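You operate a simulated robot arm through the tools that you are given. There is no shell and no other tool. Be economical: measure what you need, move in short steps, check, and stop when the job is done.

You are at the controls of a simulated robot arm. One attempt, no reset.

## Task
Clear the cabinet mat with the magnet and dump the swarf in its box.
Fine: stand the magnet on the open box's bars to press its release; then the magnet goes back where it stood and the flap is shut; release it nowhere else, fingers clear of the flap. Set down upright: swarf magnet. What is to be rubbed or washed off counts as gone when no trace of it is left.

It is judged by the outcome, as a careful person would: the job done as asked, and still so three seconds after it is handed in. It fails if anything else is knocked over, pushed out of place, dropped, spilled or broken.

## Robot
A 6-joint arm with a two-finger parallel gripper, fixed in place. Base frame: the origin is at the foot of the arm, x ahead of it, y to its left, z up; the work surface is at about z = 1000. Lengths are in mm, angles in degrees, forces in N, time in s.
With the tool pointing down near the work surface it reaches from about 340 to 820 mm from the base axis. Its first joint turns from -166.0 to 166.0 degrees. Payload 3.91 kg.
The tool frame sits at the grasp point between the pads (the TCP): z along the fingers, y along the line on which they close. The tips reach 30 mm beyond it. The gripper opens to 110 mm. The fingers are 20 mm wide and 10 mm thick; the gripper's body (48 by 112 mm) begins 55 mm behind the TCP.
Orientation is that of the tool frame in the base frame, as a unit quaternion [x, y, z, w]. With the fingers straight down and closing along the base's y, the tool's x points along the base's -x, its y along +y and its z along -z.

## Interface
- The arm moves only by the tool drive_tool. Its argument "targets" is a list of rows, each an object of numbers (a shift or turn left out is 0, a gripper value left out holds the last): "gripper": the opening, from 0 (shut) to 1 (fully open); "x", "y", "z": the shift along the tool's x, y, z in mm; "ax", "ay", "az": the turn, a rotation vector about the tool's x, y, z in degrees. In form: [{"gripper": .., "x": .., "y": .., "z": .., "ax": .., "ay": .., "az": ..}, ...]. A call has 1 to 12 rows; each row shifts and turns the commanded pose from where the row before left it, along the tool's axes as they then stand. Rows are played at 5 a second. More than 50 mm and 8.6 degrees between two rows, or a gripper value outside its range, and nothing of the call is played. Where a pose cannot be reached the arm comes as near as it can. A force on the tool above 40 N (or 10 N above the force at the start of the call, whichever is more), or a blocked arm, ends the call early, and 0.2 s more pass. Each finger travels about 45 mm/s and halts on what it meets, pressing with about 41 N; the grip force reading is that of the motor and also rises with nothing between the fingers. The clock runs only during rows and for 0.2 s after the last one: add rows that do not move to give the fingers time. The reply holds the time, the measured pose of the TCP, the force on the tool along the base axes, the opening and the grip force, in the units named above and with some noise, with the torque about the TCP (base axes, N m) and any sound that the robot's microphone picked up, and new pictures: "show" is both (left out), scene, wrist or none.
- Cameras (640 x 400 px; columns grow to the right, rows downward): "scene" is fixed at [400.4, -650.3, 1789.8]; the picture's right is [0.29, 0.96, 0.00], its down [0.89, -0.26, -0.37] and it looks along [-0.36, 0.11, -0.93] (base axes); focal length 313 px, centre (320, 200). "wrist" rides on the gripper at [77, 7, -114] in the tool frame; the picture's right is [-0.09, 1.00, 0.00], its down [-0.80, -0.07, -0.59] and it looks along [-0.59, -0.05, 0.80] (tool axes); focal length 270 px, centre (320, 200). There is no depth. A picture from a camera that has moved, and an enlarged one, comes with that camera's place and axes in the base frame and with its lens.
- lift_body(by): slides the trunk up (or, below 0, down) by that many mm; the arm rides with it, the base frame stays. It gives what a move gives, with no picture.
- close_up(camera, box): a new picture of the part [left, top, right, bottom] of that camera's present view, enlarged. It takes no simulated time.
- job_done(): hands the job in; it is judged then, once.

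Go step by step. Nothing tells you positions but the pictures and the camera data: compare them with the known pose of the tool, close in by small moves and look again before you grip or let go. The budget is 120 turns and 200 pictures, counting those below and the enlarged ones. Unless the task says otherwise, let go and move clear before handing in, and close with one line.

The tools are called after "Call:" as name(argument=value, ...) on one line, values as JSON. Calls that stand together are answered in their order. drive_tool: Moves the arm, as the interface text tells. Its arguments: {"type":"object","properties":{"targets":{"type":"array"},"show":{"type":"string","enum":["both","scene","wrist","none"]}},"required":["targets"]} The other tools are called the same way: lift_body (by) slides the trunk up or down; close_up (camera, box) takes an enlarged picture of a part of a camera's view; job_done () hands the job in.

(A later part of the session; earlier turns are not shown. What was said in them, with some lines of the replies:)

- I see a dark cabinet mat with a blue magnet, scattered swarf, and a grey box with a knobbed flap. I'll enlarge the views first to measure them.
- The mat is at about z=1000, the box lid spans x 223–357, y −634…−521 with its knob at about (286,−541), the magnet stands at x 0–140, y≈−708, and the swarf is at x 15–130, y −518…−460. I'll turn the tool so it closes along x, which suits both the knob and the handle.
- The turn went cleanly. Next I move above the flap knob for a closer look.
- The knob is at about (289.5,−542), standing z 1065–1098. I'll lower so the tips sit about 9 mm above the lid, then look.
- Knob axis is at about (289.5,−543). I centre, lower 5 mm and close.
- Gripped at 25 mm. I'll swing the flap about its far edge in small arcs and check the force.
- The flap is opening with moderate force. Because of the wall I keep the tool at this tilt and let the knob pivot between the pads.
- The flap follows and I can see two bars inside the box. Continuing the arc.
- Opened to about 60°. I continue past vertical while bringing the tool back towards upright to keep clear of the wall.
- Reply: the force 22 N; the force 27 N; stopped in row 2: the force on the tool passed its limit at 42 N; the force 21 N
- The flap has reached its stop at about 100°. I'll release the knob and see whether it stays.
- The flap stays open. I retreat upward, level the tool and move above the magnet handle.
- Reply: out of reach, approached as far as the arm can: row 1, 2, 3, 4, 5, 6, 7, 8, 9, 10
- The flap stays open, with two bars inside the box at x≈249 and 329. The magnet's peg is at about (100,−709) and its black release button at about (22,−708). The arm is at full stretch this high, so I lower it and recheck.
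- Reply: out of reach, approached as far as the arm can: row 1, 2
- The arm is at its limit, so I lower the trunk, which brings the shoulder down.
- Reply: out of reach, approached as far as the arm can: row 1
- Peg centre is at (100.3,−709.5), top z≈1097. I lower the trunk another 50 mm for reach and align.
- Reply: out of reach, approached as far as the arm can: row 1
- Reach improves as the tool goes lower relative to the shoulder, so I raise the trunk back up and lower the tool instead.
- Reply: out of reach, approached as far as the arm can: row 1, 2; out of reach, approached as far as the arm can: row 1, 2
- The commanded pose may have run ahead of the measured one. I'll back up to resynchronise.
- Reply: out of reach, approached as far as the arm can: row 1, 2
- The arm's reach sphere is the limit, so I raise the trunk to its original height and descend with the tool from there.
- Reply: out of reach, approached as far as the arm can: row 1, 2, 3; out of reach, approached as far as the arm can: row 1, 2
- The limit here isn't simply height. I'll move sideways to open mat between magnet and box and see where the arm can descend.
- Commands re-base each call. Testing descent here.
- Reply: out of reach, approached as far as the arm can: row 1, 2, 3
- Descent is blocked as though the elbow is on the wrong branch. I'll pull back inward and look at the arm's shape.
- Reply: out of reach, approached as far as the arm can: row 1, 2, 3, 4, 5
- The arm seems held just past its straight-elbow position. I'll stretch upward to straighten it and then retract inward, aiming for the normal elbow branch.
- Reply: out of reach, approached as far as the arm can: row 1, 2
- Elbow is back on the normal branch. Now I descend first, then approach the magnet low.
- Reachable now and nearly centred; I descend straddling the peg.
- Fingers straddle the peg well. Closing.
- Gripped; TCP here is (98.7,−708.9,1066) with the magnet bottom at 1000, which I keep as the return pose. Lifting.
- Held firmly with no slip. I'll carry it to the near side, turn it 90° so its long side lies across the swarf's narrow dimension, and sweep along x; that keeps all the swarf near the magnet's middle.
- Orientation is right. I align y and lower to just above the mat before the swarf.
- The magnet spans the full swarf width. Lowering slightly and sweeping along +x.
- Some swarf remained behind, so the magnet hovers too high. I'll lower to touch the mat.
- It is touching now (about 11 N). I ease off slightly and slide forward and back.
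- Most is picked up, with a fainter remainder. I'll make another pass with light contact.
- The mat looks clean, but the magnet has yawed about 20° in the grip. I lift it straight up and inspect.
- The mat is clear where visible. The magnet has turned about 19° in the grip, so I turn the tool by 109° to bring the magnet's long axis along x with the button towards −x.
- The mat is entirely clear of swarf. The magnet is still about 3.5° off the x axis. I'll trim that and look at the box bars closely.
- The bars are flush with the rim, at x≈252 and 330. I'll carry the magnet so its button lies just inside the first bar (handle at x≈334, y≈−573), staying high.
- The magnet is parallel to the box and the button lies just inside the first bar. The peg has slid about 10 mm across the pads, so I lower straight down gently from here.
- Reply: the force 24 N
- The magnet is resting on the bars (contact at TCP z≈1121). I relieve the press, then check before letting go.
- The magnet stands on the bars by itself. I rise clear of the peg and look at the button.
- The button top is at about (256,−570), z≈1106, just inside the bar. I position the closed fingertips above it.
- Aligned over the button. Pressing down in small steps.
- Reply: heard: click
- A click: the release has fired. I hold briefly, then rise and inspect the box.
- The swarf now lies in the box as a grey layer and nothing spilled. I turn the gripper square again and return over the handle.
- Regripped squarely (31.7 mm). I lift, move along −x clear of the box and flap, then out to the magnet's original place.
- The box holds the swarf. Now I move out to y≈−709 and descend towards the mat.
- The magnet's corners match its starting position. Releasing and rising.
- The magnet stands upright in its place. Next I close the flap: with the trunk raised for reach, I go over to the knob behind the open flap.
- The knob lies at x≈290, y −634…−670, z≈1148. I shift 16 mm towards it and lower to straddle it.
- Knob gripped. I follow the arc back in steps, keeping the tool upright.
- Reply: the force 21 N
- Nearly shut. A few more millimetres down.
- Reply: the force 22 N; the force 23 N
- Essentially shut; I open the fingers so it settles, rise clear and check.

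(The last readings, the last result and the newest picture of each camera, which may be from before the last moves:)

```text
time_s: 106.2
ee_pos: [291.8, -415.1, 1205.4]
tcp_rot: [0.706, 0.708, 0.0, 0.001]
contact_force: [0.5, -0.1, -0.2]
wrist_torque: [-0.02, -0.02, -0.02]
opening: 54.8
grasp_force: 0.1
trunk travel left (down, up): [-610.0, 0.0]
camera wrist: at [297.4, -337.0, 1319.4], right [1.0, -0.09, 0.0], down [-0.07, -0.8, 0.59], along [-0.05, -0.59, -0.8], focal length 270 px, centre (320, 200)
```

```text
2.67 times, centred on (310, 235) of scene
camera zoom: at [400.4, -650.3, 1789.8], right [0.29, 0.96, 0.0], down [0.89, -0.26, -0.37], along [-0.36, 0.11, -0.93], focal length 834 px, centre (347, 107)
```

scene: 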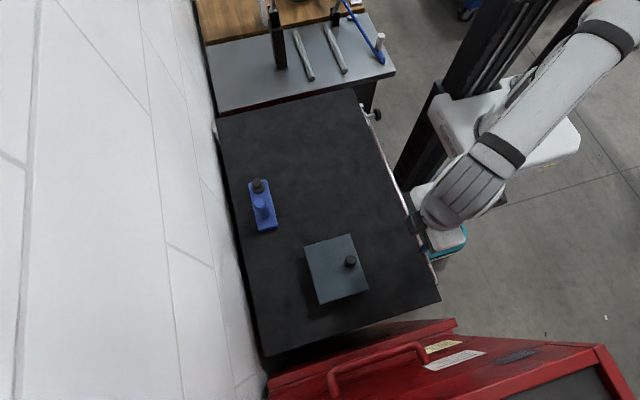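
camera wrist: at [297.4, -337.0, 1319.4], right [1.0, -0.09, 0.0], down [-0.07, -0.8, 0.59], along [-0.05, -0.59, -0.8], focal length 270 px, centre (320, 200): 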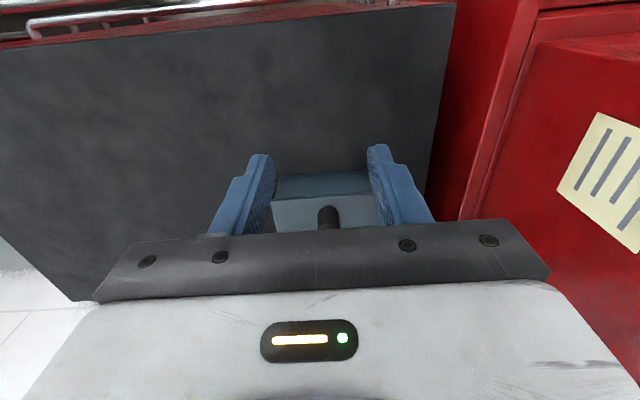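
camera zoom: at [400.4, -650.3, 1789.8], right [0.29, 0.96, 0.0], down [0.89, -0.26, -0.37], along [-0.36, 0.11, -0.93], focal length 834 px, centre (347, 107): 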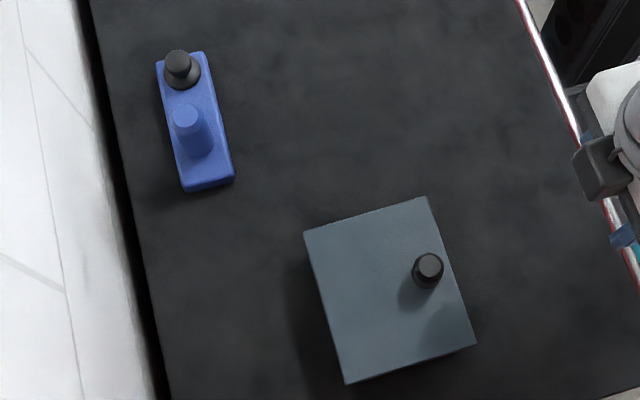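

The flap is shut and the magnet is back. I'll compare with the first pictures and check the mat once more.

Call:
close_up(camera="scene", box=[230, 160, 390, 260])

Call:
close_up(camera="scene", box=[300, 150, 400, 230])

Call:
close_up(camera="scene", box=[280, 220, 400, 310])

```text
4.00 times, centred on (310, 210) of scene
camera zoom: at [400.4, -650.3, 1789.8], right [0.29, 0.96, 0.0], down [0.89, -0.26, -0.37], along [-0.36, 0.11, -0.93], focal length 1251 px, centre (360, 160)
```

zoom: 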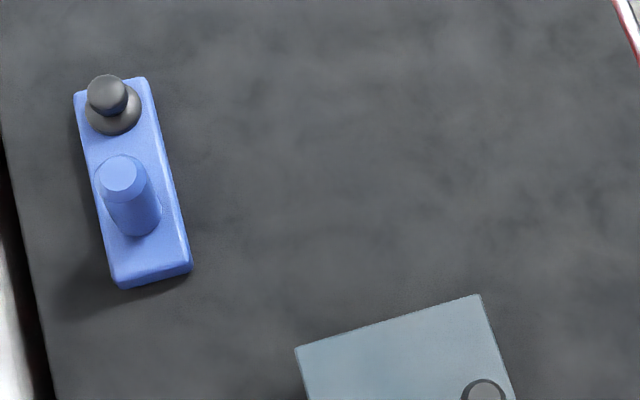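

```text
5.00 times, centred on (350, 190) of scene
camera zoom: at [400.4, -650.3, 1789.8], right [0.29, 0.96, 0.0], down [0.89, -0.26, -0.37], along [-0.36, 0.11, -0.93], focal length 1564 px, centre (170, 250)
```

zoom: 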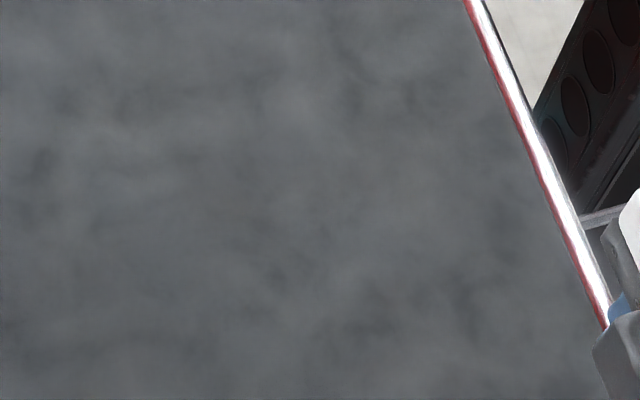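

```text
4.44 times, centred on (340, 265) of scene
camera zoom: at [400.4, -650.3, 1789.8], right [0.29, 0.96, 0.0], down [0.89, -0.26, -0.37], along [-0.36, 0.11, -0.93], focal length 1390 px, centre (231, -89)
```

zoom: 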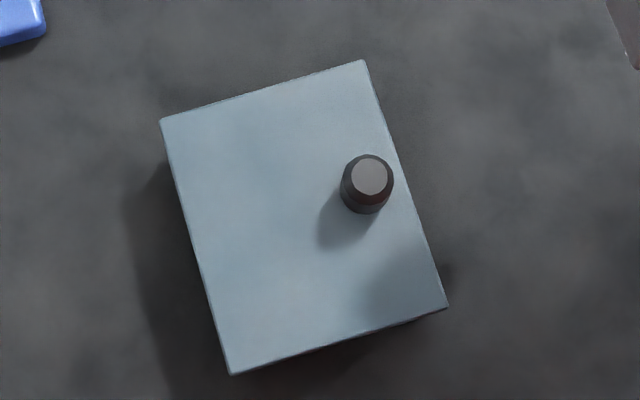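

The mat is clean, the magnet and box match their starting places, the flap is shut and the gripper is clear. Handing in.

Call:
job_done()

```text
The job is handed in.
```

The job is handed in: the mat shows no swarf, the swarf is in its box with the flap shut, and the magnet stands upright in its original place.
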